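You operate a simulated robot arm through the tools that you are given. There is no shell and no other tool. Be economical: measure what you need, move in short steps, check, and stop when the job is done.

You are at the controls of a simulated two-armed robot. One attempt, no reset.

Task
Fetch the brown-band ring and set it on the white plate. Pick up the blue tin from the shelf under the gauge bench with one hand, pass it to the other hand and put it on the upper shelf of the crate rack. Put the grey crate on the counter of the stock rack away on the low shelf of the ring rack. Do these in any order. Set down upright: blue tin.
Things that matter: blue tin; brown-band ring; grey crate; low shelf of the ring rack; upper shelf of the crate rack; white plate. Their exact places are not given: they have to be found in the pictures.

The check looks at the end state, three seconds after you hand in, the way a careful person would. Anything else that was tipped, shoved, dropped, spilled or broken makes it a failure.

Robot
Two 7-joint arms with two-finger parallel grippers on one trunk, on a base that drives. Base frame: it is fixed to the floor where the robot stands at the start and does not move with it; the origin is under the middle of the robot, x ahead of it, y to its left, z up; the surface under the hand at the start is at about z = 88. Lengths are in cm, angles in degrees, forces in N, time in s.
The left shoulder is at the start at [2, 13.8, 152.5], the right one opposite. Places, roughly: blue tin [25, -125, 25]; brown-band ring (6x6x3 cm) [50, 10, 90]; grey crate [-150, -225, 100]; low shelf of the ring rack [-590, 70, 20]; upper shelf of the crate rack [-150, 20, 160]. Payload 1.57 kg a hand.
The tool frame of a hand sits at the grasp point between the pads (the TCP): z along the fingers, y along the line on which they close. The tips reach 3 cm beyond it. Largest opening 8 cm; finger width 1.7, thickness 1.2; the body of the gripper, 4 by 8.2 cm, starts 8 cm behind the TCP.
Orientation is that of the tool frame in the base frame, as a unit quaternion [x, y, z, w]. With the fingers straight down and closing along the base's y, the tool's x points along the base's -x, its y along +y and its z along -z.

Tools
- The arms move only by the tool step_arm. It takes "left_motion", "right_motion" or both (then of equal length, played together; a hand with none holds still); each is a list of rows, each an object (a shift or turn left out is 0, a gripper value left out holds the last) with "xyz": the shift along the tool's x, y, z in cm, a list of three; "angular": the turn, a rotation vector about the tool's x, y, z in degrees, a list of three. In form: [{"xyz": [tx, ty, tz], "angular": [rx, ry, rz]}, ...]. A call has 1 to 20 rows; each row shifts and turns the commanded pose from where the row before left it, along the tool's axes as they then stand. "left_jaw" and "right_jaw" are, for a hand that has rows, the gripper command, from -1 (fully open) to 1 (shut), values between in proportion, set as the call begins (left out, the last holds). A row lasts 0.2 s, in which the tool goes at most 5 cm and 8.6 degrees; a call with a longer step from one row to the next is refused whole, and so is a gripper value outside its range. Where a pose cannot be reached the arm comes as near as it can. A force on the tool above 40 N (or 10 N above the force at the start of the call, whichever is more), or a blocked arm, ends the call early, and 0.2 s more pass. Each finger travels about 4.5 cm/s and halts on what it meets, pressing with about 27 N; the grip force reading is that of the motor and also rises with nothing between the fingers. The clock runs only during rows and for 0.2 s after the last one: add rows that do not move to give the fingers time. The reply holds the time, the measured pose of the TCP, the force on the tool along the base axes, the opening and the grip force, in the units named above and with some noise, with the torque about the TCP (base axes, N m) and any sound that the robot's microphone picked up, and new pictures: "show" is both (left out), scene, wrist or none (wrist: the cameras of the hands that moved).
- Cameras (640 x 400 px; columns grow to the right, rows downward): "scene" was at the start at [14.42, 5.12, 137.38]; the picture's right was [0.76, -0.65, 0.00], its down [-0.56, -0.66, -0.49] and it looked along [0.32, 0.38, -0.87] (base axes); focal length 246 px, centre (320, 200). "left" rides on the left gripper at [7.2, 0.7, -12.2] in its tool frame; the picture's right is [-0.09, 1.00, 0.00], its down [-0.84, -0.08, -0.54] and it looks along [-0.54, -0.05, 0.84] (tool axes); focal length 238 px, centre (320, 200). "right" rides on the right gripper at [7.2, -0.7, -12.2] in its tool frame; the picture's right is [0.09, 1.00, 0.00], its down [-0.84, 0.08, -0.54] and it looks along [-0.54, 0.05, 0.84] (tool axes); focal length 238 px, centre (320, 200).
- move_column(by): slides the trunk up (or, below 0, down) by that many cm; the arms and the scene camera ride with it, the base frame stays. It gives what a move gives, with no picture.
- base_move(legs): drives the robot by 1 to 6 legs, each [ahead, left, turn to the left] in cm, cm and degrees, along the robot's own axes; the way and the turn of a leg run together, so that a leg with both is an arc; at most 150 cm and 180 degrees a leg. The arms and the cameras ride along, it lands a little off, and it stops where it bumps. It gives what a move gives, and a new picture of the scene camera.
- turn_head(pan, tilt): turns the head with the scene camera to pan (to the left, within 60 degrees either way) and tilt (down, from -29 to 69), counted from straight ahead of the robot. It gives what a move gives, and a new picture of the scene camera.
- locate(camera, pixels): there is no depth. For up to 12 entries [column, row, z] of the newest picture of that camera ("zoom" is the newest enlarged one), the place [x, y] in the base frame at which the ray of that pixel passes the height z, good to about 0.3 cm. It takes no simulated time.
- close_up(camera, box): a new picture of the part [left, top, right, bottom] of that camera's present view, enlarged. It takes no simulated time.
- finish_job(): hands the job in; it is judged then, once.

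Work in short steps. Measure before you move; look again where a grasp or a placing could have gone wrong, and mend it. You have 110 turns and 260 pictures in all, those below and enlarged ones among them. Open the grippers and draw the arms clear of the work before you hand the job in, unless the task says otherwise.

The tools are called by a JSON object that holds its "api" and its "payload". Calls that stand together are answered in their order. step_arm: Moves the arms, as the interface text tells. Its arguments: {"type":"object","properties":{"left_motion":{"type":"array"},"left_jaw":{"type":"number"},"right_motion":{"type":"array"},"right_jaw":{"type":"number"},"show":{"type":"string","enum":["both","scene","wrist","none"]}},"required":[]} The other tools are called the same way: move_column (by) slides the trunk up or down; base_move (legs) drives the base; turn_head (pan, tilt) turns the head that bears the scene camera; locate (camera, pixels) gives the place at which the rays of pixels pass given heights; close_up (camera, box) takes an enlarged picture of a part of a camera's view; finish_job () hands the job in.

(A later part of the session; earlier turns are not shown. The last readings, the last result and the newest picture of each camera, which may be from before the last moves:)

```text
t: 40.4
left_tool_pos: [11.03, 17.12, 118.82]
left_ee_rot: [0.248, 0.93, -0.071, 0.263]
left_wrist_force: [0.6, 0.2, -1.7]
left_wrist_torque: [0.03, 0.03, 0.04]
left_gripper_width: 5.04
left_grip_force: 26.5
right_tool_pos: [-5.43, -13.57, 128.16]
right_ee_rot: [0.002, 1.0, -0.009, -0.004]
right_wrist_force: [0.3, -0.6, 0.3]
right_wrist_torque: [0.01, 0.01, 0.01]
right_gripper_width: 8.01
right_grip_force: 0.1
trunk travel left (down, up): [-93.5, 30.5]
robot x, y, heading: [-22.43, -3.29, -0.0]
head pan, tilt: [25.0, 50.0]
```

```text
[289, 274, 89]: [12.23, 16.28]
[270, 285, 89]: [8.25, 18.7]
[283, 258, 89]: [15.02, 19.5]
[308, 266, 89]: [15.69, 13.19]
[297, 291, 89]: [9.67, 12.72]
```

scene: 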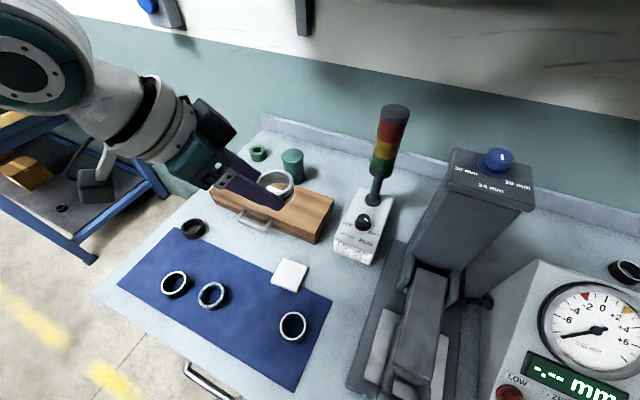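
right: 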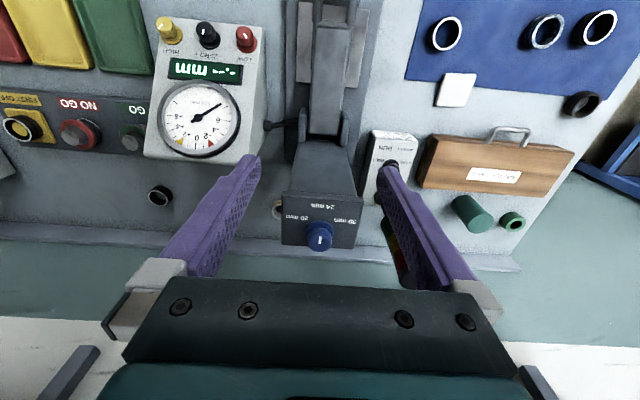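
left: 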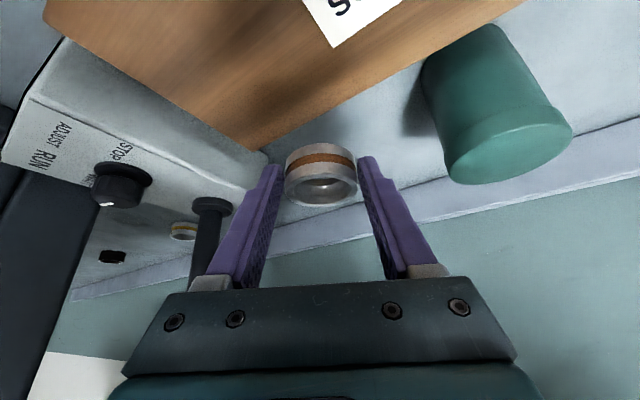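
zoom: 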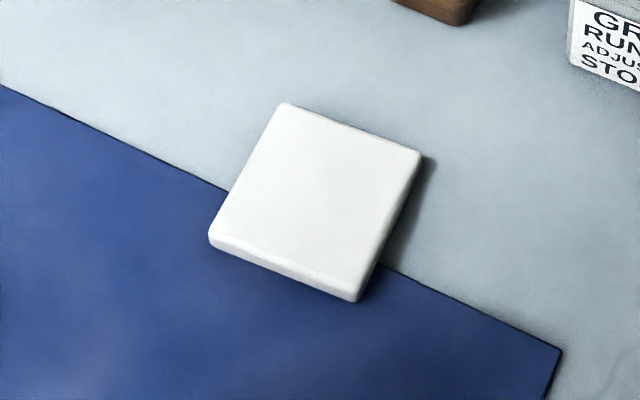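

Plate centre (12.25,16.2), top near z≈89. I descend to TCP ≈ 94.5 first.

{"api": "step_arm", "payload": {"left_motion": [{"xyz": [1.24, 0, 2.09]}, {"xyz": [1.24, 0, 2.09]}, {"xyz": [1.24, 0, 2.09]}, {"xyz": [1.24, 0, 2.09]}, {"xyz": [1.24, 0, 2.09]}, {"xyz": [1.24, 0, 2.09]}, {"xyz": [1.24, 0, 2.09]}, {"xyz": [1.24, 0, 2.09]}, {"xyz": [1.24, 0, 2.09]}, {"xyz": [1.24, 0, 2.09]}, {}]}}

```text
t: 42.8
left_tool_pos: [9.59, 15.34, 97.21]
left_ee_rot: [0.249, 0.93, -0.071, 0.262]
left_wrist_force: [-0.3, 0.2, -1.5]
left_wrist_torque: [0.03, 0.07, 0.0]
left_gripper_width: 5.05
left_grip_force: 27.2
left hand out of reach, approached as far as the arm can: row 9, 10
right_tool_pos: [-5.37, -13.52, 128.15]
right_ee_rot: [0.002, 1.0, -0.011, -0.003]
right_wrist_force: [-0.6, 1.3, 0.0]
right_wrist_torque: [0.03, -0.01, 0.0]
right_gripper_width: 7.99
right_grip_force: 0.0
trunk travel left (down, up): [-93.5, 30.5]
robot x, y, heading: [-22.58, -3.26, 0.0]
head pan, tilt: [25.0, 50.0]
```

scene: 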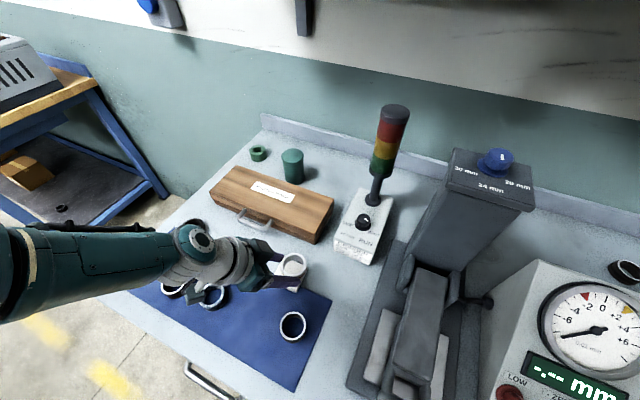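
left: 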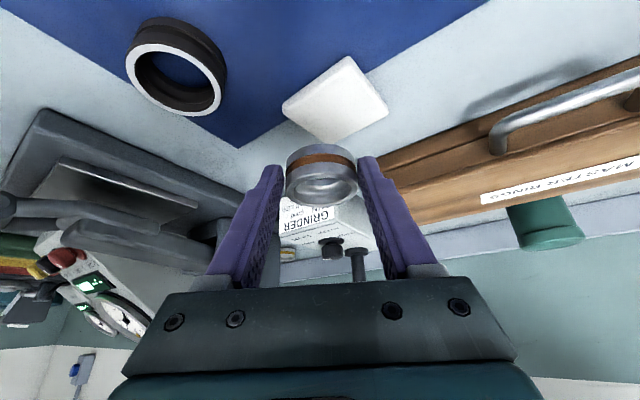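

Slightly off; I lower the trunk 2.5 cm and correct sideways.

{"api": "move_column", "payload": {"by": -2.5}}

{"api": "step_arm", "payload": {"left_motion": [{"xyz": [-0.35, 1.08, 0.22]}, {"xyz": [-0.35, 1.08, 0.22]}, {}]}}

```text
t: 43.5
left_tool_pos: [9.58, 15.49, 94.62]
left_ee_rot: [0.248, 0.93, -0.07, 0.264]
left_wrist_force: [-0.1, -0.4, -1.9]
left_wrist_torque: [0.05, 0.03, -0.01]
left_gripper_width: 5.03
left_grip_force: 26.9
right_tool_pos: [-5.39, -13.63, 125.62]
right_ee_rot: [0.003, 1.0, -0.01, -0.004]
right_wrist_force: [0.1, -1.0, 0.1]
right_wrist_torque: [-0.03, 0.05, 0.01]
right_gripper_width: 7.99
right_grip_force: 0.1
trunk travel left (down, up): [-91.0, 33.0]
robot x, y, heading: [-22.69, -3.01, 0.0]
head pan, tilt: [25.0, 50.0]
```

```text
t: 44.3
left_tool_pos: [10.04, 15.27, 94.77]
left_ee_rot: [0.249, 0.93, -0.07, 0.262]
left_wrist_force: [0.1, 0.3, -1.7]
left_wrist_torque: [0.0, 0.05, 0.02]
left_gripper_width: 5.04
left_grip_force: 26.6
left hand out of reach, approached as far as the arm can: row 1, 2
right_tool_pos: [-5.39, -13.57, 125.56]
right_ee_rot: [0.002, 1.0, -0.009, -0.004]
right_wrist_force: [0.1, 0.1, -0.3]
right_wrist_torque: [-0.02, -0.01, 0.0]
right_gripper_width: 7.97
right_grip_force: 0.0
trunk travel left (down, up): [-91.0, 33.0]
robot x, y, heading: [-22.51, -2.97, 0.1]
head pan, tilt: [25.0, 50.0]
```

scene: 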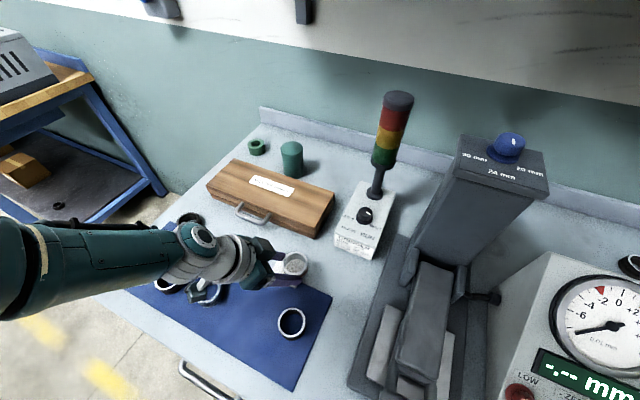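
left: 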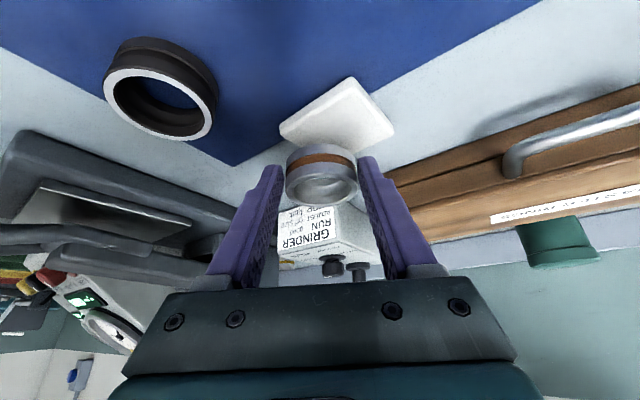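

I correct with the base: 1.4 ahead, 1.5 left.

{"api": "base_move", "payload": {"legs": [[1.4, 1.5, 0]]}}

```text
t: 45.1
left_tool_pos: [11.38, 16.84, 94.89]
left_ee_rot: [0.248, 0.93, -0.069, 0.262]
left_wrist_force: [0.4, 0.3, -1.4]
left_wrist_torque: [0.01, 0.05, 0.03]
left_gripper_width: 5.03
left_grip_force: 27.3
right_tool_pos: [-4.05, -12.18, 125.62]
right_ee_rot: [0.003, 1.0, -0.01, -0.004]
right_wrist_force: [0.2, 0.4, 0.2]
right_wrist_torque: [-0.03, -0.01, 0.0]
right_gripper_width: 8.02
right_grip_force: 0.1
trunk travel left (down, up): [-91.0, 33.0]
robot x, y, heading: [-21.38, -1.98, 0.2]
head pan, tilt: [25.0, 50.0]
```

scene: 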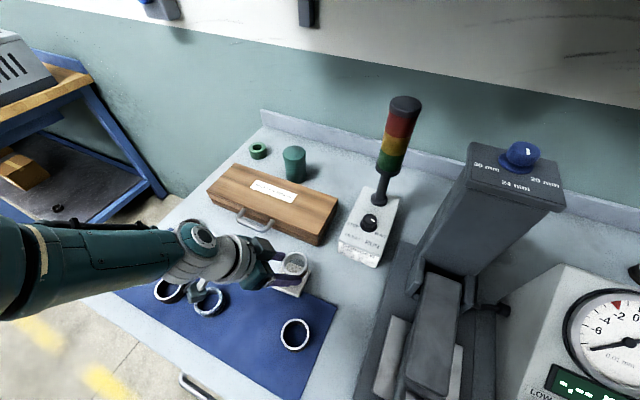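

Position (11.38,16.84) is right. I lower the trunk 1.7 cm and look.

{"api": "move_column", "payload": {"by": -1.7}}

{"api": "close_up", "payload": {"camera": "scene", "box": [230, 220, 350, 310]}}

{"api": "close_up", "payload": {"camera": "left", "box": [230, 60, 430, 240]}}

```text
t: 45.7
left_tool_pos: [11.62, 16.87, 93.05]
left_ee_rot: [0.248, 0.93, -0.071, 0.263]
left_wrist_force: [0.5, -0.4, 2.3]
left_wrist_torque: [-0.02, 0.0, 0.04]
left_gripper_width: 5.05
left_grip_force: 26.5
right_tool_pos: [-4.03, -12.2, 123.92]
right_ee_rot: [0.003, 1.0, -0.009, -0.003]
right_wrist_force: [0.5, 0.3, -0.4]
right_wrist_torque: [0.02, 0.0, 0.0]
right_gripper_width: 8.02
right_grip_force: 0.1
trunk travel left (down, up): [-89.3, 34.7]
robot x, y, heading: [-21.15, -1.49, 0.3]
head pan, tilt: [25.0, 50.0]
```

```text
4.44 times, centred on (290, 265) of scene
```

zoom: 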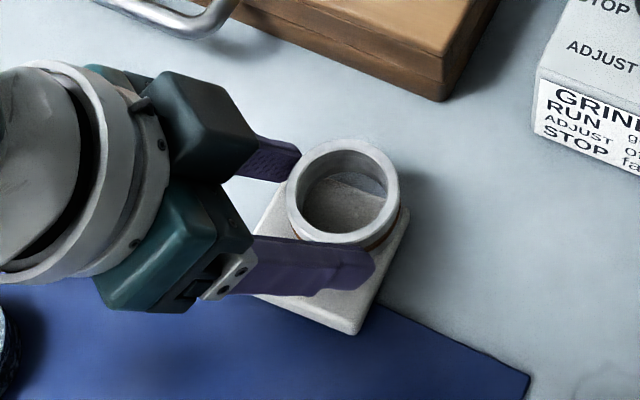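

```text
2.22 times, centred on (330, 150) of left
```

zoom: 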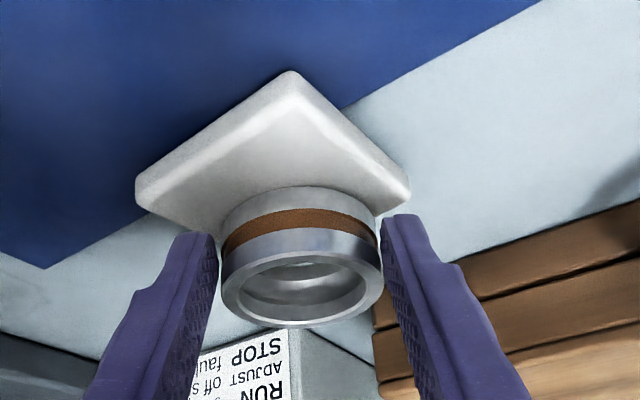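

Contact begins, but the ring looks beyond the plate's centre. I measure both in the wrist picture.

{"api": "locate", "payload": {"camera": "zoom", "pixels": [[290, 78, 88.9], [140, 185, 88.9], [405, 185, 88.9], [302, 285, 92], [302, 285, 91.6]]}}

{"api": "close_up", "payload": {"camera": "scene", "box": [250, 230, 340, 310]}}

{"api": "locate", "payload": {"camera": "zoom", "pixels": [[371, 335, 88.6], [348, 152, 92], [440, 205, 88.6]]}}

```text
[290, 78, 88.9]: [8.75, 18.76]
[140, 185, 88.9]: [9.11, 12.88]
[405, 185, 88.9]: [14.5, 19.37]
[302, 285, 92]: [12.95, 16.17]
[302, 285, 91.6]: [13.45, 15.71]
```

```text
5.00 times, centred on (295, 270) of scene
```

zoom: 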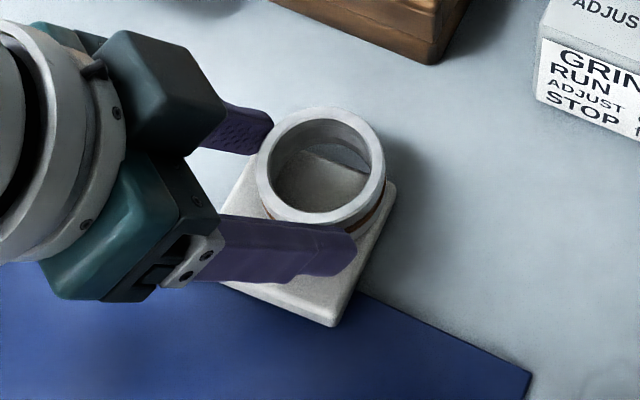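

```text
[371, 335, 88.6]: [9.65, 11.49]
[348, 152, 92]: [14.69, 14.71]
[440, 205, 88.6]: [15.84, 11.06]
```

{"api": "locate", "payload": {"camera": "zoom", "pixels": [[333, 322, 88.8], [321, 165, 92], [321, 165, 91.5], [394, 190, 88.8], [222, 282, 88.8]]}}

```text
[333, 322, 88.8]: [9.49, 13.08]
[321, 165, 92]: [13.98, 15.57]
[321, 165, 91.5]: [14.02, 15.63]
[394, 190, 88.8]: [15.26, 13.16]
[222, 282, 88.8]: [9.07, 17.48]
```

Ring centre ≈ (13.5,15.9), plate centre ≈ (12.1,16.1). I lift 1.2 cm, back the base 1.4 cm, and look again.

{"api": "move_column", "payload": {"by": 1.2}}

{"api": "base_move", "payload": {"legs": [[-1.4, 0.2, 0]]}}

{"api": "move_column", "payload": {"by": -1.2}}

{"api": "close_up", "payload": {"camera": "left", "box": [230, 60, 430, 240]}}

{"api": "close_up", "payload": {"camera": "scene", "box": [250, 230, 340, 310]}}

```text
t: 46.3
left_tool_pos: [11.44, 16.93, 94.25]
left_ee_rot: [0.249, 0.93, -0.071, 0.262]
left_wrist_force: [-0.3, 0.3, -0.3]
left_wrist_torque: [0.01, 0.02, -0.01]
left_gripper_width: 5.04
left_grip_force: 26.9
right_tool_pos: [-3.88, -12.26, 125.11]
right_ee_rot: [0.003, 1.0, -0.01, -0.003]
right_wrist_force: [1.0, -0.3, 0.1]
right_wrist_torque: [0.02, 0.01, 0.02]
right_gripper_width: 8.03
right_grip_force: 0.1
trunk travel left (down, up): [-90.5, 33.5]
robot x, y, heading: [-21.18, -1.76, 0.1]
head pan, tilt: [25.0, 50.0]
```

```text
t: 47.1
left_tool_pos: [10.04, 17.1, 94.25]
left_ee_rot: [0.248, 0.93, -0.07, 0.263]
left_wrist_force: [0.0, -0.4, -1.8]
left_wrist_torque: [0.05, 0.05, -0.02]
left_gripper_width: 5.06
left_grip_force: 27.0
right_tool_pos: [-5.24, -11.93, 125.08]
right_ee_rot: [0.002, 1.0, -0.01, -0.004]
right_wrist_force: [-0.7, 0.4, 0.9]
right_wrist_torque: [0.01, -0.02, 0.04]
right_gripper_width: 8.02
right_grip_force: 0.1
trunk travel left (down, up): [-90.5, 33.5]
robot x, y, heading: [-22.36, -1.43, -0.3]
head pan, tilt: [25.0, 50.0]
```

scene: 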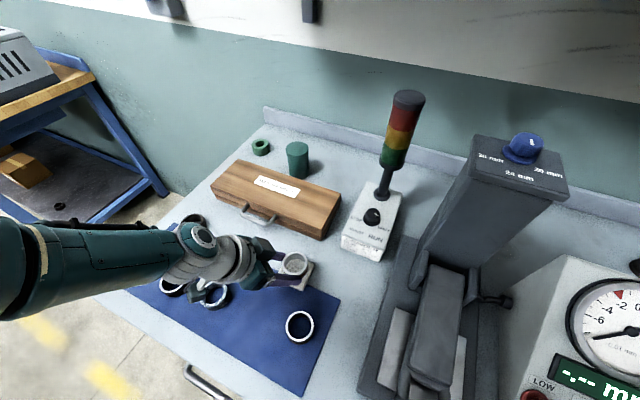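

```text
t: 47.7
left_tool_pos: [10.22, 17.01, 92.96]
left_ee_rot: [0.248, 0.93, -0.069, 0.263]
left_wrist_force: [-0.1, 0.8, 3.0]
left_wrist_torque: [0.03, 0.01, 0.01]
left_gripper_width: 5.02
left_grip_force: 27.0
right_tool_pos: [-5.36, -11.91, 123.89]
right_ee_rot: [0.002, 1.0, -0.009, -0.004]
right_wrist_force: [-0.2, -0.5, 0.5]
right_wrist_torque: [0.01, 0.01, 0.0]
right_gripper_width: 7.99
right_grip_force: 0.0
trunk travel left (down, up): [-89.3, 34.7]
robot x, y, heading: [-22.62, -1.32, 0.2]
head pan, tilt: [25.0, 50.0]
```

```text
2.22 times, centred on (330, 150) of left
```

zoom: 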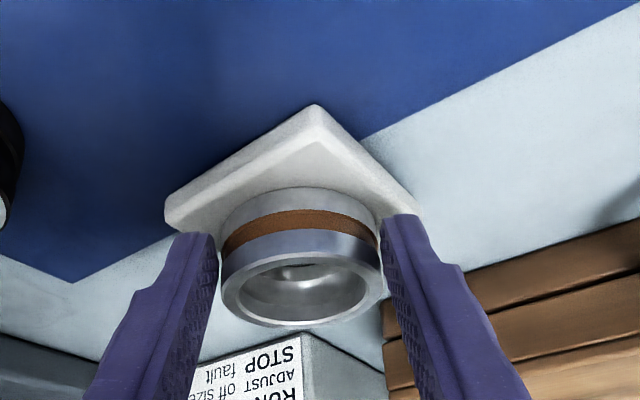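

```text
5.00 times, centred on (295, 270) of scene
```

zoom: 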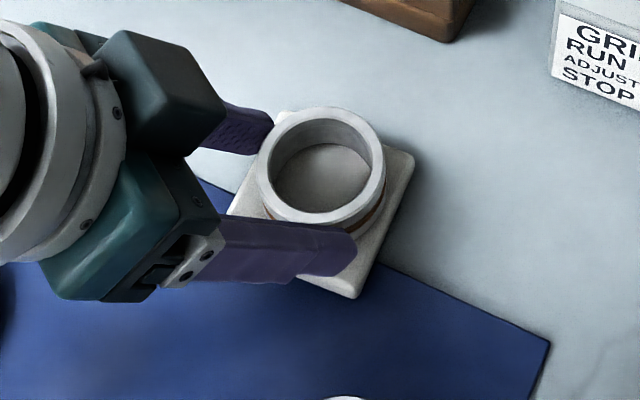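

Ring now sits on the plate. I release and raise the trunk.

{"api": "step_arm", "payload": {"left_motion": [{}, {}, {}, {}], "left_jaw": -1, "show": "none"}}

{"api": "move_column", "payload": {"by": 22}}

{"api": "turn_head", "payload": {"pan": 25, "tilt": 60}}

```text
t: 48.7
left_tool_pos: [10.03, 17.06, 93.17]
left_ee_rot: [0.248, 0.93, -0.07, 0.263]
left_wrist_force: [-0.1, -0.6, -0.2]
left_wrist_torque: [-0.02, 0.04, 0.0]
left_gripper_width: 7.99
left_grip_force: 0.0
right_tool_pos: [-5.41, -11.92, 123.87]
right_ee_rot: [0.003, 1.0, -0.009, -0.003]
right_wrist_force: [0.0, 0.2, 0.2]
right_wrist_torque: [0.01, -0.01, 0.01]
right_gripper_width: 7.99
right_grip_force: 0.0
trunk travel left (down, up): [-89.3, 34.7]
robot x, y, heading: [-22.66, -1.51, 0.1]
head pan, tilt: [25.0, 50.0]
```

```text
t: 51.0
left_tool_pos: [9.98, 17.07, 115.0]
left_ee_rot: [0.249, 0.93, -0.07, 0.263]
left_wrist_force: [-0.5, -0.9, 0.3]
left_wrist_torque: [-0.03, 0.03, -0.02]
left_gripper_width: 7.99
left_grip_force: 0.0
right_tool_pos: [-5.3, -12.01, 145.87]
right_ee_rot: [0.003, 1.0, -0.01, -0.004]
right_wrist_force: [1.3, 0.0, 0.1]
right_wrist_torque: [0.03, 0.01, 0.04]
right_gripper_width: 7.99
right_grip_force: 0.0
trunk travel left (down, up): [-111.3, 12.7]
robot x, y, heading: [-22.83, -1.52, -0.1]
head pan, tilt: [25.0, 50.0]
```

```text
t: 51.7
left_tool_pos: [10.13, 16.97, 115.18]
left_ee_rot: [0.249, 0.93, -0.07, 0.262]
left_wrist_force: [1.1, 0.4, 0.0]
left_wrist_torque: [0.04, 0.0, -0.01]
left_gripper_width: 7.98
left_grip_force: 0.1
right_tool_pos: [-5.34, -12.0, 145.95]
right_ee_rot: [0.002, 1.0, -0.01, -0.004]
right_wrist_force: [0.3, -0.4, -0.2]
right_wrist_torque: [0.0, 0.03, 0.02]
right_gripper_width: 8.0
right_grip_force: 0.0
trunk travel left (down, up): [-111.3, 12.7]
robot x, y, heading: [-22.71, -1.42, 0.0]
head pan, tilt: [25.0, 60.0]
```

scene: 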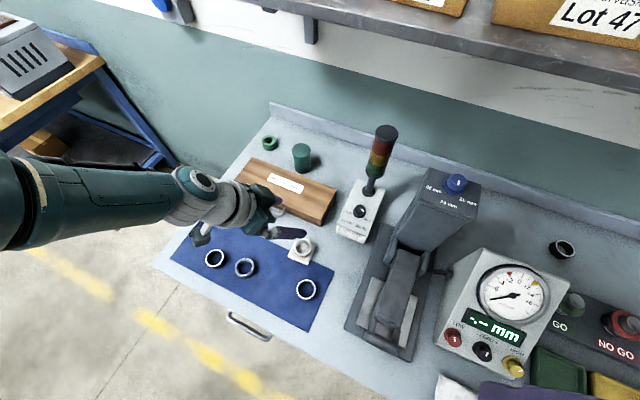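

The ring rests on the plate. I back away 45 cm, restore the left hand upright, and survey.

{"api": "base_move", "payload": {"legs": [[-45, 0, 0]]}}

{"api": "step_arm", "payload": {"left_motion": [{"angular": [0, 8, 0]}, {"angular": [0, 8, 0]}, {"angular": [0, 8, 0]}, {"angular": [0, 8, 0]}, {"angular": [0, 0, -7.5]}, {"angular": [0, 0, -7.5]}, {"angular": [0, 0, -7.5]}, {"angular": [0, 0, -7.5]}], "show": "none"}}

{"api": "turn_head", "payload": {"pan": -50, "tilt": 35}}

```text
t: 54.5
left_tool_pos: [-35.57, 16.88, 115.04]
left_ee_rot: [0.251, 0.929, -0.071, 0.263]
left_wrist_force: [0.0, -0.6, -0.1]
left_wrist_torque: [0.01, -0.03, -0.01]
left_gripper_width: 8.02
left_grip_force: 0.0
right_tool_pos: [-51.22, -11.89, 145.94]
right_ee_rot: [0.006, 1.0, -0.01, -0.003]
right_wrist_force: [0.0, -0.1, 0.4]
right_wrist_torque: [-0.02, 0.01, 0.01]
right_gripper_width: 7.98
right_grip_force: 0.0
trunk travel left (down, up): [-111.3, 12.7]
robot x, y, heading: [-68.46, -1.25, -0.0]
head pan, tilt: [25.0, 60.0]
```

scene: 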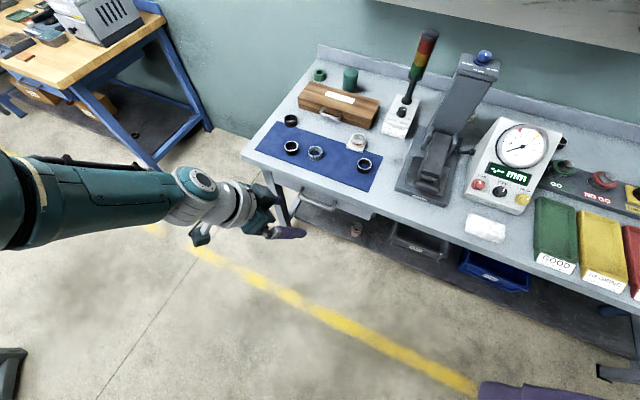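

```text
t: 56.3
left_tool_pos: [-38.57, 16.65, 115.12]
left_ee_rot: [0.004, 1.0, -0.018, 0.022]
left_wrist_force: [0.6, 0.4, -0.7]
left_wrist_torque: [-0.01, -0.01, 0.04]
left_gripper_width: 7.97
left_grip_force: 0.0
left hand out of reach, approached as far as the arm can: row 1, 3, 4
right_tool_pos: [-51.21, -11.93, 145.92]
right_ee_rot: [0.005, 1.0, -0.01, -0.004]
right_wrist_force: [0.9, 0.2, -0.3]
right_wrist_torque: [0.02, 0.02, 0.04]
right_gripper_width: 8.02
right_grip_force: 0.2
trunk travel left (down, up): [-111.3, 12.7]
robot x, y, heading: [-68.45, -1.47, -0.2]
head pan, tilt: [25.0, 60.0]
```

```text
t: 57.7
left_tool_pos: [-38.59, 16.86, 115.21]
left_ee_rot: [0.005, 1.0, -0.019, 0.022]
left_wrist_force: [0.7, 0.4, 0.1]
left_wrist_torque: [-0.03, -0.03, 0.0]
left_gripper_width: 8.02
left_grip_force: 0.1
right_tool_pos: [-51.03, -11.99, 146.08]
right_ee_rot: [0.007, 1.0, -0.007, 0.001]
right_wrist_force: [-0.2, 0.9, -0.2]
right_wrist_torque: [0.01, 0.05, 0.03]
right_gripper_width: 8.01
right_grip_force: 0.1
trunk travel left (down, up): [-111.3, 12.7]
robot x, y, heading: [-68.67, -1.08, -0.3]
head pan, tilt: [-50.0, 35.0]
```

scene: 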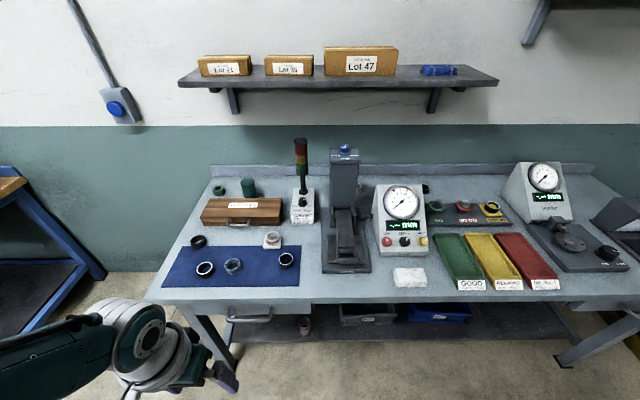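

I strafe right 100 cm to look under the bench there.

{"api": "turn_head", "payload": {"pan": -60, "tilt": 45}}

{"api": "base_move", "payload": {"legs": [[0, -90, 0]]}}

{"api": "turn_head", "payload": {"pan": 0, "tilt": 45}}

```text
t: 58.5
left_tool_pos: [-38.72, 16.82, 115.1]
left_ee_rot: [0.006, 1.0, -0.019, 0.022]
left_wrist_force: [-0.1, -0.2, 0.1]
left_wrist_torque: [-0.02, -0.03, -0.02]
left_gripper_width: 7.97
left_grip_force: 0.1
right_tool_pos: [-51.26, -12.24, 145.74]
right_ee_rot: [0.008, 1.0, -0.015, -0.006]
right_wrist_force: [0.0, -0.9, -0.7]
right_wrist_torque: [0.01, -0.01, 0.02]
right_gripper_width: 7.99
right_grip_force: 0.0
trunk travel left (down, up): [-111.3, 12.7]
robot x, y, heading: [-68.42, -1.32, -0.4]
head pan, tilt: [-60.0, 45.0]
```

scene: 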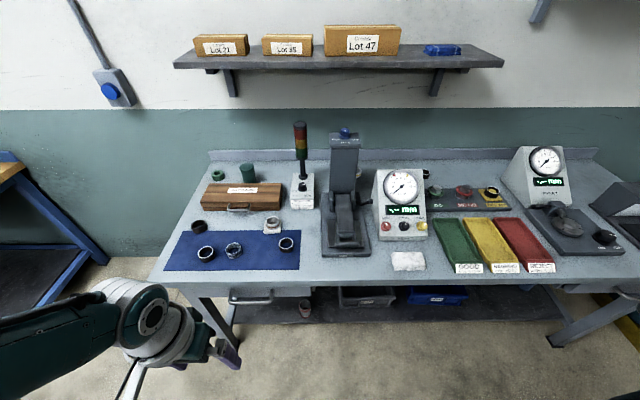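

```text
t: 63.1
left_tool_pos: [-38.65, -69.77, 115.11]
left_ee_rot: [-0.002, 1.0, -0.018, 0.021]
left_wrist_force: [-0.5, 0.6, 1.1]
left_wrist_torque: [0.03, 0.0, -0.02]
left_gripper_width: 8.01
left_grip_force: 0.1
right_tool_pos: [-50.86, -98.9, 145.78]
right_ee_rot: [0.001, 1.0, -0.012, -0.003]
right_wrist_force: [0.1, -0.4, -0.5]
right_wrist_torque: [0.06, 0.01, 0.0]
right_gripper_width: 8.03
right_grip_force: 0.0
trunk travel left (down, up): [-111.3, 12.7]
robot x, y, heading: [-67.93, -88.27, 0.6]
head pan, tilt: [-60.0, 45.0]
```

scene: 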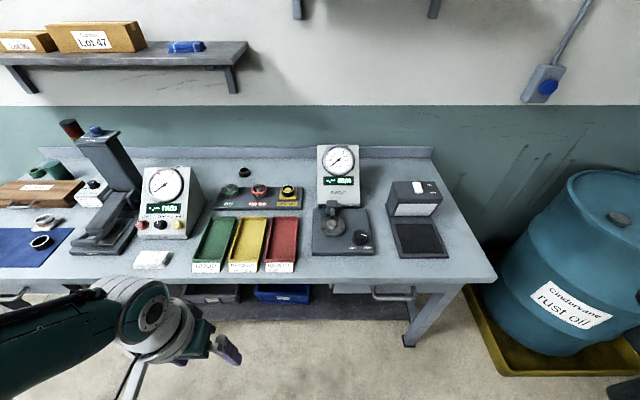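

```text
t: 64.4
left_tool_pos: [-38.66, -69.88, 115.06]
left_ee_rot: [-0.001, 1.0, -0.019, 0.022]
left_wrist_force: [-0.4, 0.3, 0.8]
left_wrist_torque: [-0.02, -0.01, -0.03]
left_gripper_width: 7.99
left_grip_force: 0.1
right_tool_pos: [-50.86, -98.96, 145.86]
right_ee_rot: [0.002, 1.0, -0.01, -0.002]
right_wrist_force: [0.9, -0.2, -0.4]
right_wrist_torque: [0.01, 0.0, -0.01]
right_gripper_width: 7.99
right_grip_force: 0.0
trunk travel left (down, up): [-111.3, 12.7]
robot x, y, heading: [-68.15, -88.21, 0.4]
head pan, tilt: [0.0, 45.0]
```

scene: 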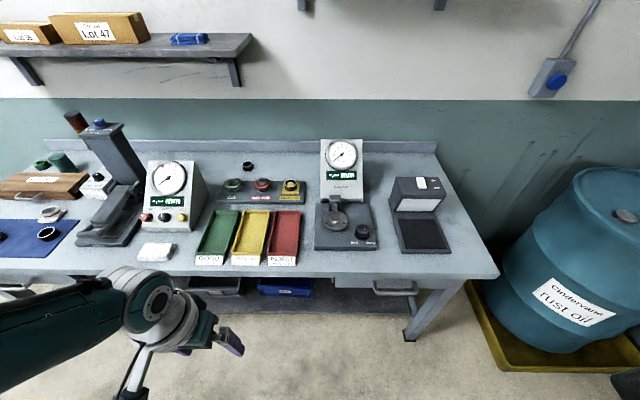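

The picture did not change with pan; I check the geometry with a measurement and zoom under the bench.

{"api": "locate", "payload": {"camera": "scene", "pixels": [[497, 276, 88], [320, 200, 88], [50, 214, 89], [285, 288, 30], [410, 338, 0]]}}

{"api": "close_up", "payload": {"camera": "scene", "box": [180, 250, 480, 350]}}

```text
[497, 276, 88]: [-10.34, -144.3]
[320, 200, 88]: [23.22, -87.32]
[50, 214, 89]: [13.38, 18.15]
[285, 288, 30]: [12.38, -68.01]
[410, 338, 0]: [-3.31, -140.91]
```

```text
2.13 times, centred on (330, 300) of scene
```

zoom: 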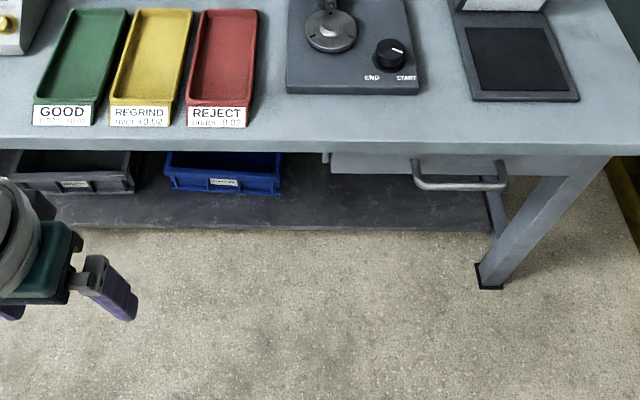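

Geometry is right at pan 0. The tin should be behind the drawer end (y≈-125): I lower the trunk 85 cm to look under.

{"api": "move_column", "payload": {"by": -85}}

{"api": "turn_head", "payload": {"pan": -15, "tilt": 20}}

```text
refused: -85 is not a number from -40 to 40
```

```text
t: 65.2
left_tool_pos: [-38.74, -69.83, 115.21]
left_ee_rot: [-0.001, 1.0, -0.018, 0.022]
left_wrist_force: [0.7, -0.4, 0.4]
left_wrist_torque: [-0.01, 0.0, 0.0]
left_gripper_width: 8.0
left_grip_force: 0.1
right_tool_pos: [-50.74, -98.88, 146.04]
right_ee_rot: [0.001, 1.0, -0.008, 0.001]
right_wrist_force: [0.4, 0.2, 0.7]
right_wrist_torque: [0.0, -0.04, -0.01]
right_gripper_width: 8.0
right_grip_force: 0.0
trunk travel left (down, up): [-111.3, 12.7]
robot x, y, heading: [-68.54, -87.99, 0.6]
head pan, tilt: [-15.0, 20.0]
```

scene: 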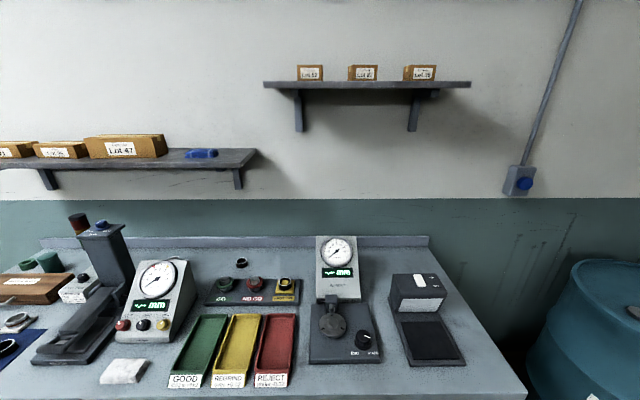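

Pan to the right seems blocked by the raised right arm. I lower the trunk in two steps, and lower the right hand too.

{"api": "move_column", "payload": {"by": -40}}

{"api": "step_arm", "payload": {"right_motion": [{"xyz": [0, -2, 4]}, {"xyz": [0, -2, 4]}, {"xyz": [0, -2, 4]}, {"xyz": [0, -2, 4]}, {"xyz": [0, 0, 4]}, {"xyz": [0, 0, 4]}, {"xyz": [0, 0, 4]}], "show": "none"}}

{"api": "move_column", "payload": {"by": -35}}

{"api": "turn_head", "payload": {"pan": -15, "tilt": 30}}

```text
t: 69.1
left_tool_pos: [-38.78, -70.0, 75.06]
left_ee_rot: [0.0, 1.0, -0.019, 0.022]
left_wrist_force: [-0.4, -0.4, -0.7]
left_wrist_torque: [0.04, -0.01, 0.0]
left_gripper_width: 7.99
left_grip_force: 0.1
right_tool_pos: [-50.71, -98.89, 105.98]
right_ee_rot: [0.001, 1.0, -0.011, -0.002]
right_wrist_force: [-0.5, -0.2, 0.4]
right_wrist_torque: [0.0, 0.01, -0.02]
right_gripper_width: 8.01
right_grip_force: 0.0
trunk travel left (down, up): [-71.3, 52.7]
robot x, y, heading: [-68.45, -88.61, 0.3]
head pan, tilt: [-15.0, 20.0]
```

```text
t: 70.7
left_tool_pos: [-38.63, -69.86, 75.23]
left_ee_rot: [-0.001, 1.0, -0.019, 0.022]
left_wrist_force: [-0.2, 0.1, 0.7]
left_wrist_torque: [0.0, -0.03, -0.01]
left_gripper_width: 7.99
left_grip_force: 0.0
right_tool_pos: [-50.71, -107.42, 78.12]
right_ee_rot: [0.001, 1.0, -0.012, -0.003]
right_wrist_force: [0.6, 0.3, -0.3]
right_wrist_torque: [0.03, -0.02, 0.01]
right_gripper_width: 8.0
right_grip_force: 0.0
trunk travel left (down, up): [-71.3, 52.7]
robot x, y, heading: [-68.23, -88.54, 0.5]
head pan, tilt: [-15.0, 20.0]
```

```text
t: 74.1
left_tool_pos: [-38.63, -69.88, 40.04]
left_ee_rot: [0.0, 1.0, -0.019, 0.022]
left_wrist_force: [0.5, 0.8, 0.0]
left_wrist_torque: [0.0, -0.01, -0.03]
left_gripper_width: 8.0
left_grip_force: 0.2
right_tool_pos: [-50.75, -107.42, 43.24]
right_ee_rot: [0.002, 1.0, -0.011, -0.003]
right_wrist_force: [0.3, 0.1, 0.4]
right_wrist_torque: [-0.02, -0.01, -0.04]
right_gripper_width: 8.03
right_grip_force: 0.0
trunk travel left (down, up): [-36.3, 87.7]
robot x, y, heading: [-68.41, -88.27, 0.7]
head pan, tilt: [-15.0, 20.0]
```

```text
t: 74.8
left_tool_pos: [-38.65, -69.83, 40.2]
left_ee_rot: [0.0, 1.0, -0.018, 0.022]
left_wrist_force: [-0.5, 0.2, 0.2]
left_wrist_torque: [-0.02, 0.03, 0.01]
left_gripper_width: 8.0
left_grip_force: 0.0
right_tool_pos: [-50.93, -107.48, 43.33]
right_ee_rot: [0.001, 1.0, -0.012, -0.004]
right_wrist_force: [0.5, 0.3, 0.3]
right_wrist_torque: [0.0, -0.01, 0.03]
right_gripper_width: 8.01
right_grip_force: 0.1
trunk travel left (down, up): [-36.3, 87.7]
robot x, y, heading: [-68.5, -88.32, 0.5]
head pan, tilt: [-15.0, 30.0]
```

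scene: 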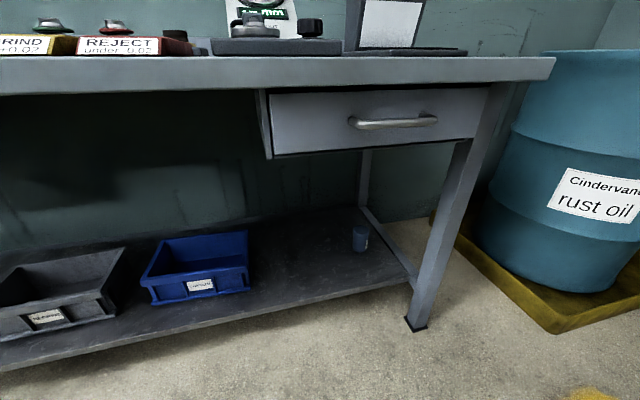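

The blue tin is visible at (360,239). I zoom and measure.

{"api": "close_up", "payload": {"camera": "scene", "box": [310, 190, 430, 290]}}

{"api": "locate", "payload": {"camera": "scene", "pixels": [[360, 250, 20], [360, 250, 18], [360, 250, 22], [360, 228, 28], [353, 240, 25], [368, 240, 25], [300, 322, 15], [300, 318, 20], [300, 318, 18], [412, 325, 0]]}}

```text
4.00 times, centred on (370, 240) of scene
```

zoom: 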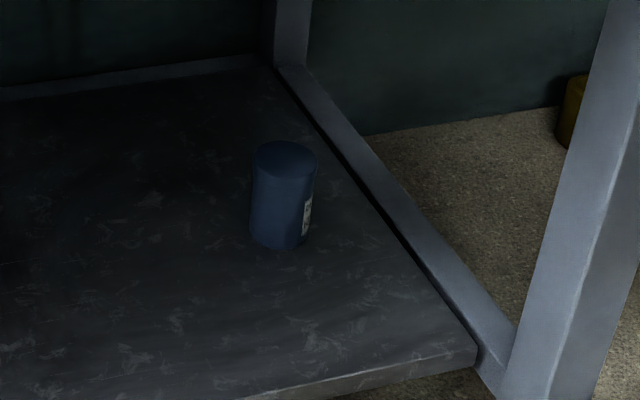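

```text
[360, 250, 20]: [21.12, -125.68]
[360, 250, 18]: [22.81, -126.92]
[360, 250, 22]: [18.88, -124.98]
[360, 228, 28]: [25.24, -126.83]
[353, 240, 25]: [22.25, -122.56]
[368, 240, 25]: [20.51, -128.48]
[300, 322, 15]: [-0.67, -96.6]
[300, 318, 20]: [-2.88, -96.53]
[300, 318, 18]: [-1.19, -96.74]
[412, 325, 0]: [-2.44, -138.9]
```

Tin at about (22.5,-126), dia ≈5.5, on a shelf near z≈20. I prepare the right hand: forward, up and tilted 60° so fingers point ahead and slightly down; left hand up.

{"api": "step_arm", "payload": {"right_motion": [{"xyz": [-4, 0, -3]}, {"xyz": [-4, 0, -3]}, {"xyz": [-4, 0, -3]}, {"xyz": [-4, 0, -3]}, {"xyz": [-4, 0, -3]}, {"angular": [0, -7.5, 0]}, {"angular": [0, -7.5, 0]}, {"angular": [0, -7.5, 0]}, {"angular": [0, -7.5, 0]}, {"angular": [0, -7.5, 0]}, {"angular": [0, -7.5, 0]}, {"angular": [0, -7.5, 0]}, {"angular": [0, -7.5, 0]}, {}], "left_motion": [{"xyz": [0, 0, -3]}, {"xyz": [0, 0, -3]}, {"xyz": [0, 0, -3]}, {"xyz": [0, 0, -3]}, {"xyz": [0, 0, -3]}, {"xyz": [0, 0, -3]}, {"xyz": [0, 0, -3]}, {"xyz": [0, 0, -3]}, {}, {}, {}, {}, {}, {}], "right_jaw": -1, "show": "both"}}

```text
t: 77.8
left_tool_pos: [-39.47, -69.01, 64.17]
left_ee_rot: [0.0, 1.0, -0.019, 0.022]
left_wrist_force: [-0.1, 0.1, 0.5]
left_wrist_torque: [-0.02, -0.02, -0.02]
left_gripper_width: 8.0
left_grip_force: 0.0
right_tool_pos: [-30.73, -107.06, 58.24]
right_ee_rot: [-0.005, 0.868, -0.011, 0.497]
right_wrist_force: [-0.4, 0.6, 0.3]
right_wrist_torque: [0.0, -0.01, -0.01]
right_gripper_width: 7.98
right_grip_force: 0.0
trunk travel left (down, up): [-36.3, 87.7]
robot x, y, heading: [-68.11, -88.38, 0.7]
head pan, tilt: [-15.0, 30.0]
```

scene: 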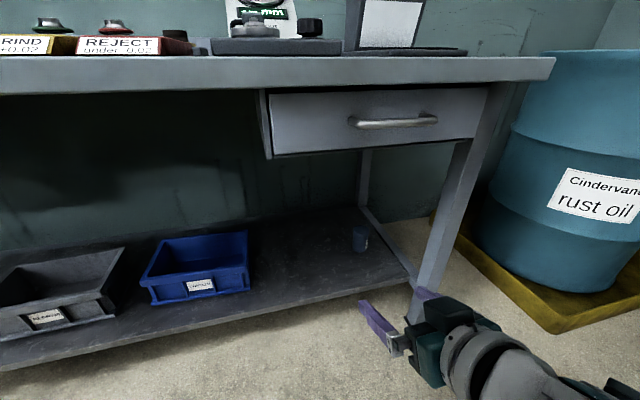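
right: 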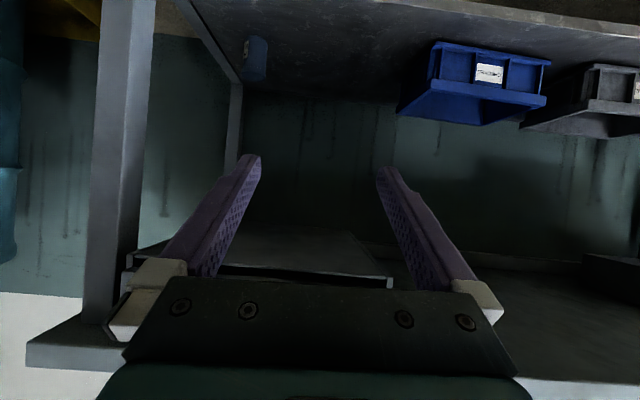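
left: 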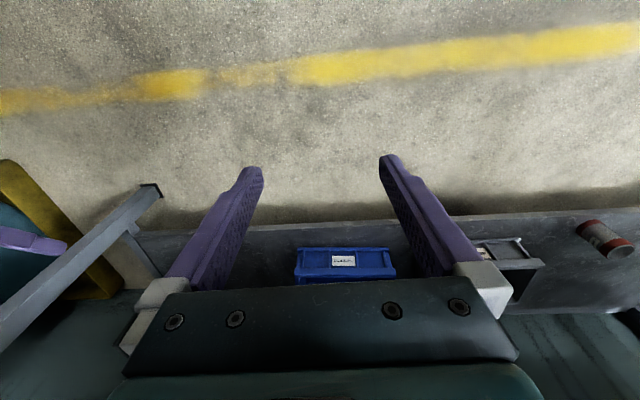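

Tin seen in the right wrist view at (256,58). I strafe 18.5 cm right, lower the trunk 27 cm, and look again from the wrist.

{"api": "base_move", "payload": {"legs": [[0, -18.5, 0]]}}

{"api": "move_column", "payload": {"by": -27}}

{"api": "close_up", "payload": {"camera": "right", "box": [160, 0, 480, 200]}}

```text
t: 79.4
left_tool_pos: [-39.31, -87.65, 64.16]
left_ee_rot: [-0.001, 1.0, -0.019, 0.022]
left_wrist_force: [-0.1, 0.2, -0.8]
left_wrist_torque: [0.0, 0.0, 0.0]
left_gripper_width: 8.0
left_grip_force: 0.0
right_tool_pos: [-30.63, -125.89, 58.18]
right_ee_rot: [-0.004, 0.868, -0.012, 0.497]
right_wrist_force: [-0.5, 0.1, 0.1]
right_wrist_torque: [-0.01, -0.02, 0.01]
right_gripper_width: 7.98
right_grip_force: 0.0
trunk travel left (down, up): [-36.3, 87.7]
robot x, y, heading: [-68.66, -106.67, 0.6]
head pan, tilt: [-15.0, 30.0]
```

scene: 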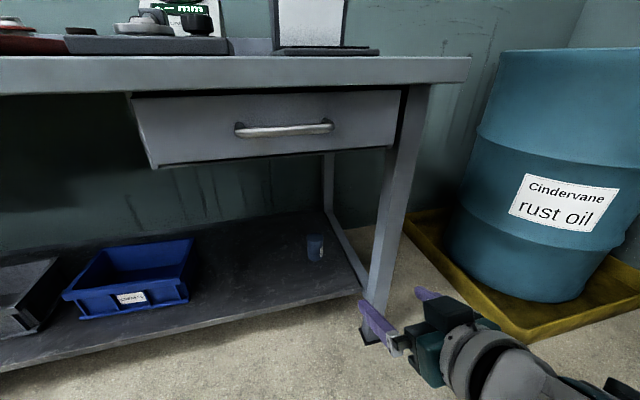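

```text
t: 82.1
left_tool_pos: [-39.44, -87.74, 37.15]
left_ee_rot: [0.0, 1.0, -0.018, 0.021]
left_wrist_force: [-0.8, -0.1, -0.3]
left_wrist_torque: [0.03, -0.04, -0.01]
left_gripper_width: 8.01
left_grip_force: 0.0
right_tool_pos: [-30.58, -125.84, 31.12]
right_ee_rot: [-0.004, 0.868, -0.012, 0.497]
right_wrist_force: [0.0, -0.1, 0.6]
right_wrist_torque: [0.0, 0.0, -0.01]
right_gripper_width: 8.02
right_grip_force: 0.0
trunk travel left (down, up): [-9.3, 114.7]
robot x, y, heading: [-68.31, -107.26, 0.4]
head pan, tilt: [-15.0, 30.0]
```

```text
2.00 times, centred on (320, 100) of right
```

zoom: 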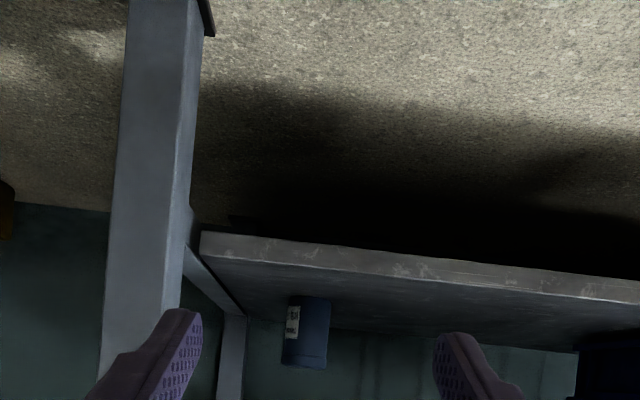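

{"api": "locate", "payload": {"camera": "zoom", "pixels": [[307, 299, 20], [307, 299, 19], [307, 299, 21], [303, 365, 27], [303, 365, 28], [303, 365, 26], [620, 300, 19], [420, 258, 20], [420, 258, 19]]}}

{"api": "turn_head", "payload": {"pan": -15, "tilt": 25}}

```text
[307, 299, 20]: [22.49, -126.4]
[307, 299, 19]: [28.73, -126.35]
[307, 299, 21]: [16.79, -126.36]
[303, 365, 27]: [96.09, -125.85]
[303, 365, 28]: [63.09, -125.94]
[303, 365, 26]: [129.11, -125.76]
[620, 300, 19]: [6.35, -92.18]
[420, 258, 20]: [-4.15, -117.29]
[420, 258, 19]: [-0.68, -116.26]
```

```text
t: 82.8
left_tool_pos: [-39.48, -87.65, 37.29]
left_ee_rot: [-0.001, 1.0, -0.019, 0.022]
left_wrist_force: [-1.0, 0.0, -0.4]
left_wrist_torque: [0.0, 0.0, -0.01]
left_gripper_width: 8.01
left_grip_force: 0.0
right_tool_pos: [-30.65, -125.83, 31.06]
right_ee_rot: [-0.005, 0.868, -0.011, 0.497]
right_wrist_force: [0.4, 0.5, 0.7]
right_wrist_torque: [0.01, 0.01, 0.04]
right_gripper_width: 8.03
right_grip_force: 0.0
trunk travel left (down, up): [-9.3, 114.7]
robot x, y, heading: [-68.42, -107.15, 0.3]
head pan, tilt: [-15.0, 25.0]
```

scene: 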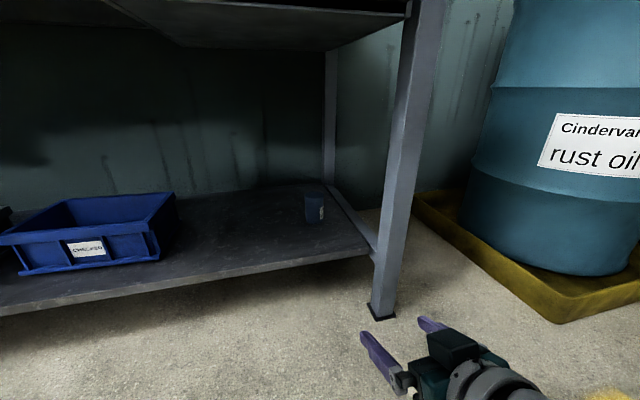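

{"api": "close_up", "payload": {"camera": "scene", "box": [270, 170, 370, 240]}}

{"api": "locate", "payload": {"camera": "scene", "pixels": [[313, 222, 20], [313, 222, 19], [313, 222, 21], [314, 189, 28], [306, 205, 24], [325, 205, 24], [250, 262, 20], [250, 262, 19], [370, 252, 20]]}}

```text
5.71 times, centred on (320, 205) of scene
```

zoom: 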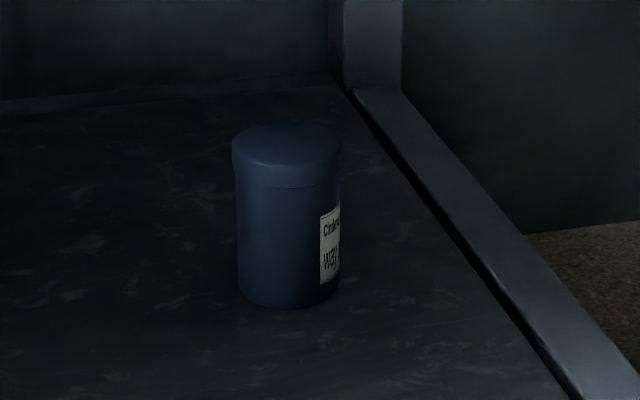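

```text
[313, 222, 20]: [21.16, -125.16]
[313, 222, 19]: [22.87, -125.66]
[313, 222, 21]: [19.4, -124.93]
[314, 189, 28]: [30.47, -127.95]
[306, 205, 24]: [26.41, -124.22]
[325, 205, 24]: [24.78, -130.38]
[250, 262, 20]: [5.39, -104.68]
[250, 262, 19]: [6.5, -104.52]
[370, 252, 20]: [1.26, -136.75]
```

Tin front is near x≈21.7, centre ≈(24.6,-126.5), shelf z≈20, height ≈9. I steepen the right tool to 50°, raise it slightly, and pull the left hand back.

{"api": "step_arm", "payload": {"right_motion": [{"angular": [0, 4.8, 0]}, {"angular": [0, 4.8, 0]}, {"xyz": [-1.5, 0, -1.3]}, {"xyz": [-1.5, 0, -1.3]}, {}], "left_motion": [{"xyz": [4, 0, -2]}, {"xyz": [4, 0, -2]}, {"xyz": [4, 0, -2]}, {"xyz": [4, 0, -2]}, {}], "show": "scene"}}

{"api": "move_column", "payload": {"by": -7}}

```text
t: 84.0
left_tool_pos: [-48.45, -87.52, 41.41]
left_ee_rot: [-0.001, 1.0, -0.018, 0.022]
left_wrist_force: [-0.4, 0.2, 0.3]
left_wrist_torque: [-0.02, 0.0, 0.01]
left_gripper_width: 7.99
left_grip_force: 0.0
left hand out of reach, approached as far as the arm can: row 3, 4
right_tool_pos: [-30.78, -125.68, 35.3]
right_ee_rot: [-0.003, 0.906, -0.012, 0.422]
right_wrist_force: [-0.2, 0.0, 0.5]
right_wrist_torque: [0.01, 0.03, -0.03]
right_gripper_width: 8.01
right_grip_force: 0.0
trunk travel left (down, up): [-9.3, 114.7]
robot x, y, heading: [-68.16, -106.95, 0.4]
head pan, tilt: [-15.0, 25.0]
```

scene: 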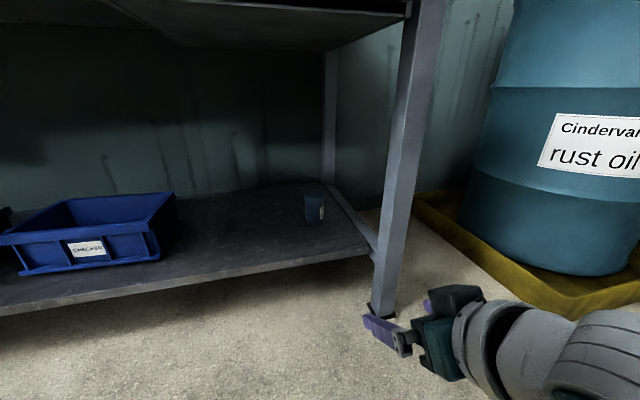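

```text
t: 85.1
left_tool_pos: [-48.43, -87.56, 34.34]
left_ee_rot: [-0.001, 1.0, -0.019, 0.022]
left_wrist_force: [-0.2, -0.2, -0.1]
left_wrist_torque: [0.0, 0.04, 0.04]
left_gripper_width: 7.98
left_grip_force: 0.1
right_tool_pos: [-30.88, -125.79, 28.33]
right_ee_rot: [-0.003, 0.906, -0.012, 0.422]
right_wrist_force: [0.6, -0.1, -0.3]
right_wrist_torque: [-0.02, 0.01, 0.02]
right_gripper_width: 8.0
right_grip_force: 0.0
trunk travel left (down, up): [-2.3, 121.7]
robot x, y, heading: [-68.15, -107.15, 0.5]
head pan, tilt: [-15.0, 25.0]
```

Before entering, I check where the right elbow lies relative to the bench leg.

{"api": "turn_head", "payload": {"pan": -50, "tilt": 35}}

```text
t: 86.1
left_tool_pos: [-48.45, -87.6, 34.36]
left_ee_rot: [0.0, 1.0, -0.018, 0.022]
left_wrist_force: [-1.4, -0.2, -0.6]
left_wrist_torque: [0.0, 0.03, 0.04]
left_gripper_width: 8.01
left_grip_force: 0.2
right_tool_pos: [-30.94, -125.84, 28.4]
right_ee_rot: [-0.003, 0.906, -0.011, 0.423]
right_wrist_force: [-0.4, 0.3, 0.2]
right_wrist_torque: [-0.01, 0.01, -0.03]
right_gripper_width: 7.99
right_grip_force: 0.1
trunk travel left (down, up): [-2.3, 121.7]
robot x, y, heading: [-68.4, -107.07, 0.3]
head pan, tilt: [-50.0, 35.0]
```

scene: 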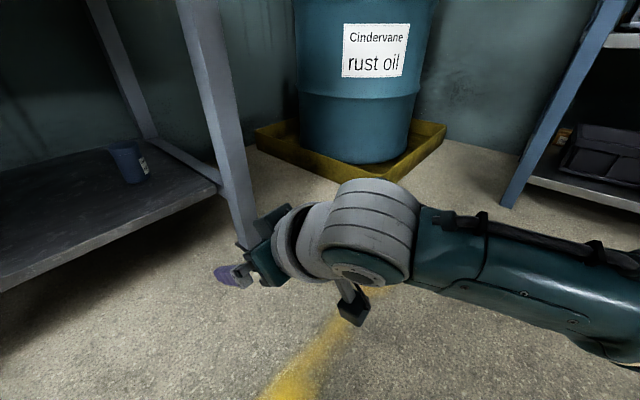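

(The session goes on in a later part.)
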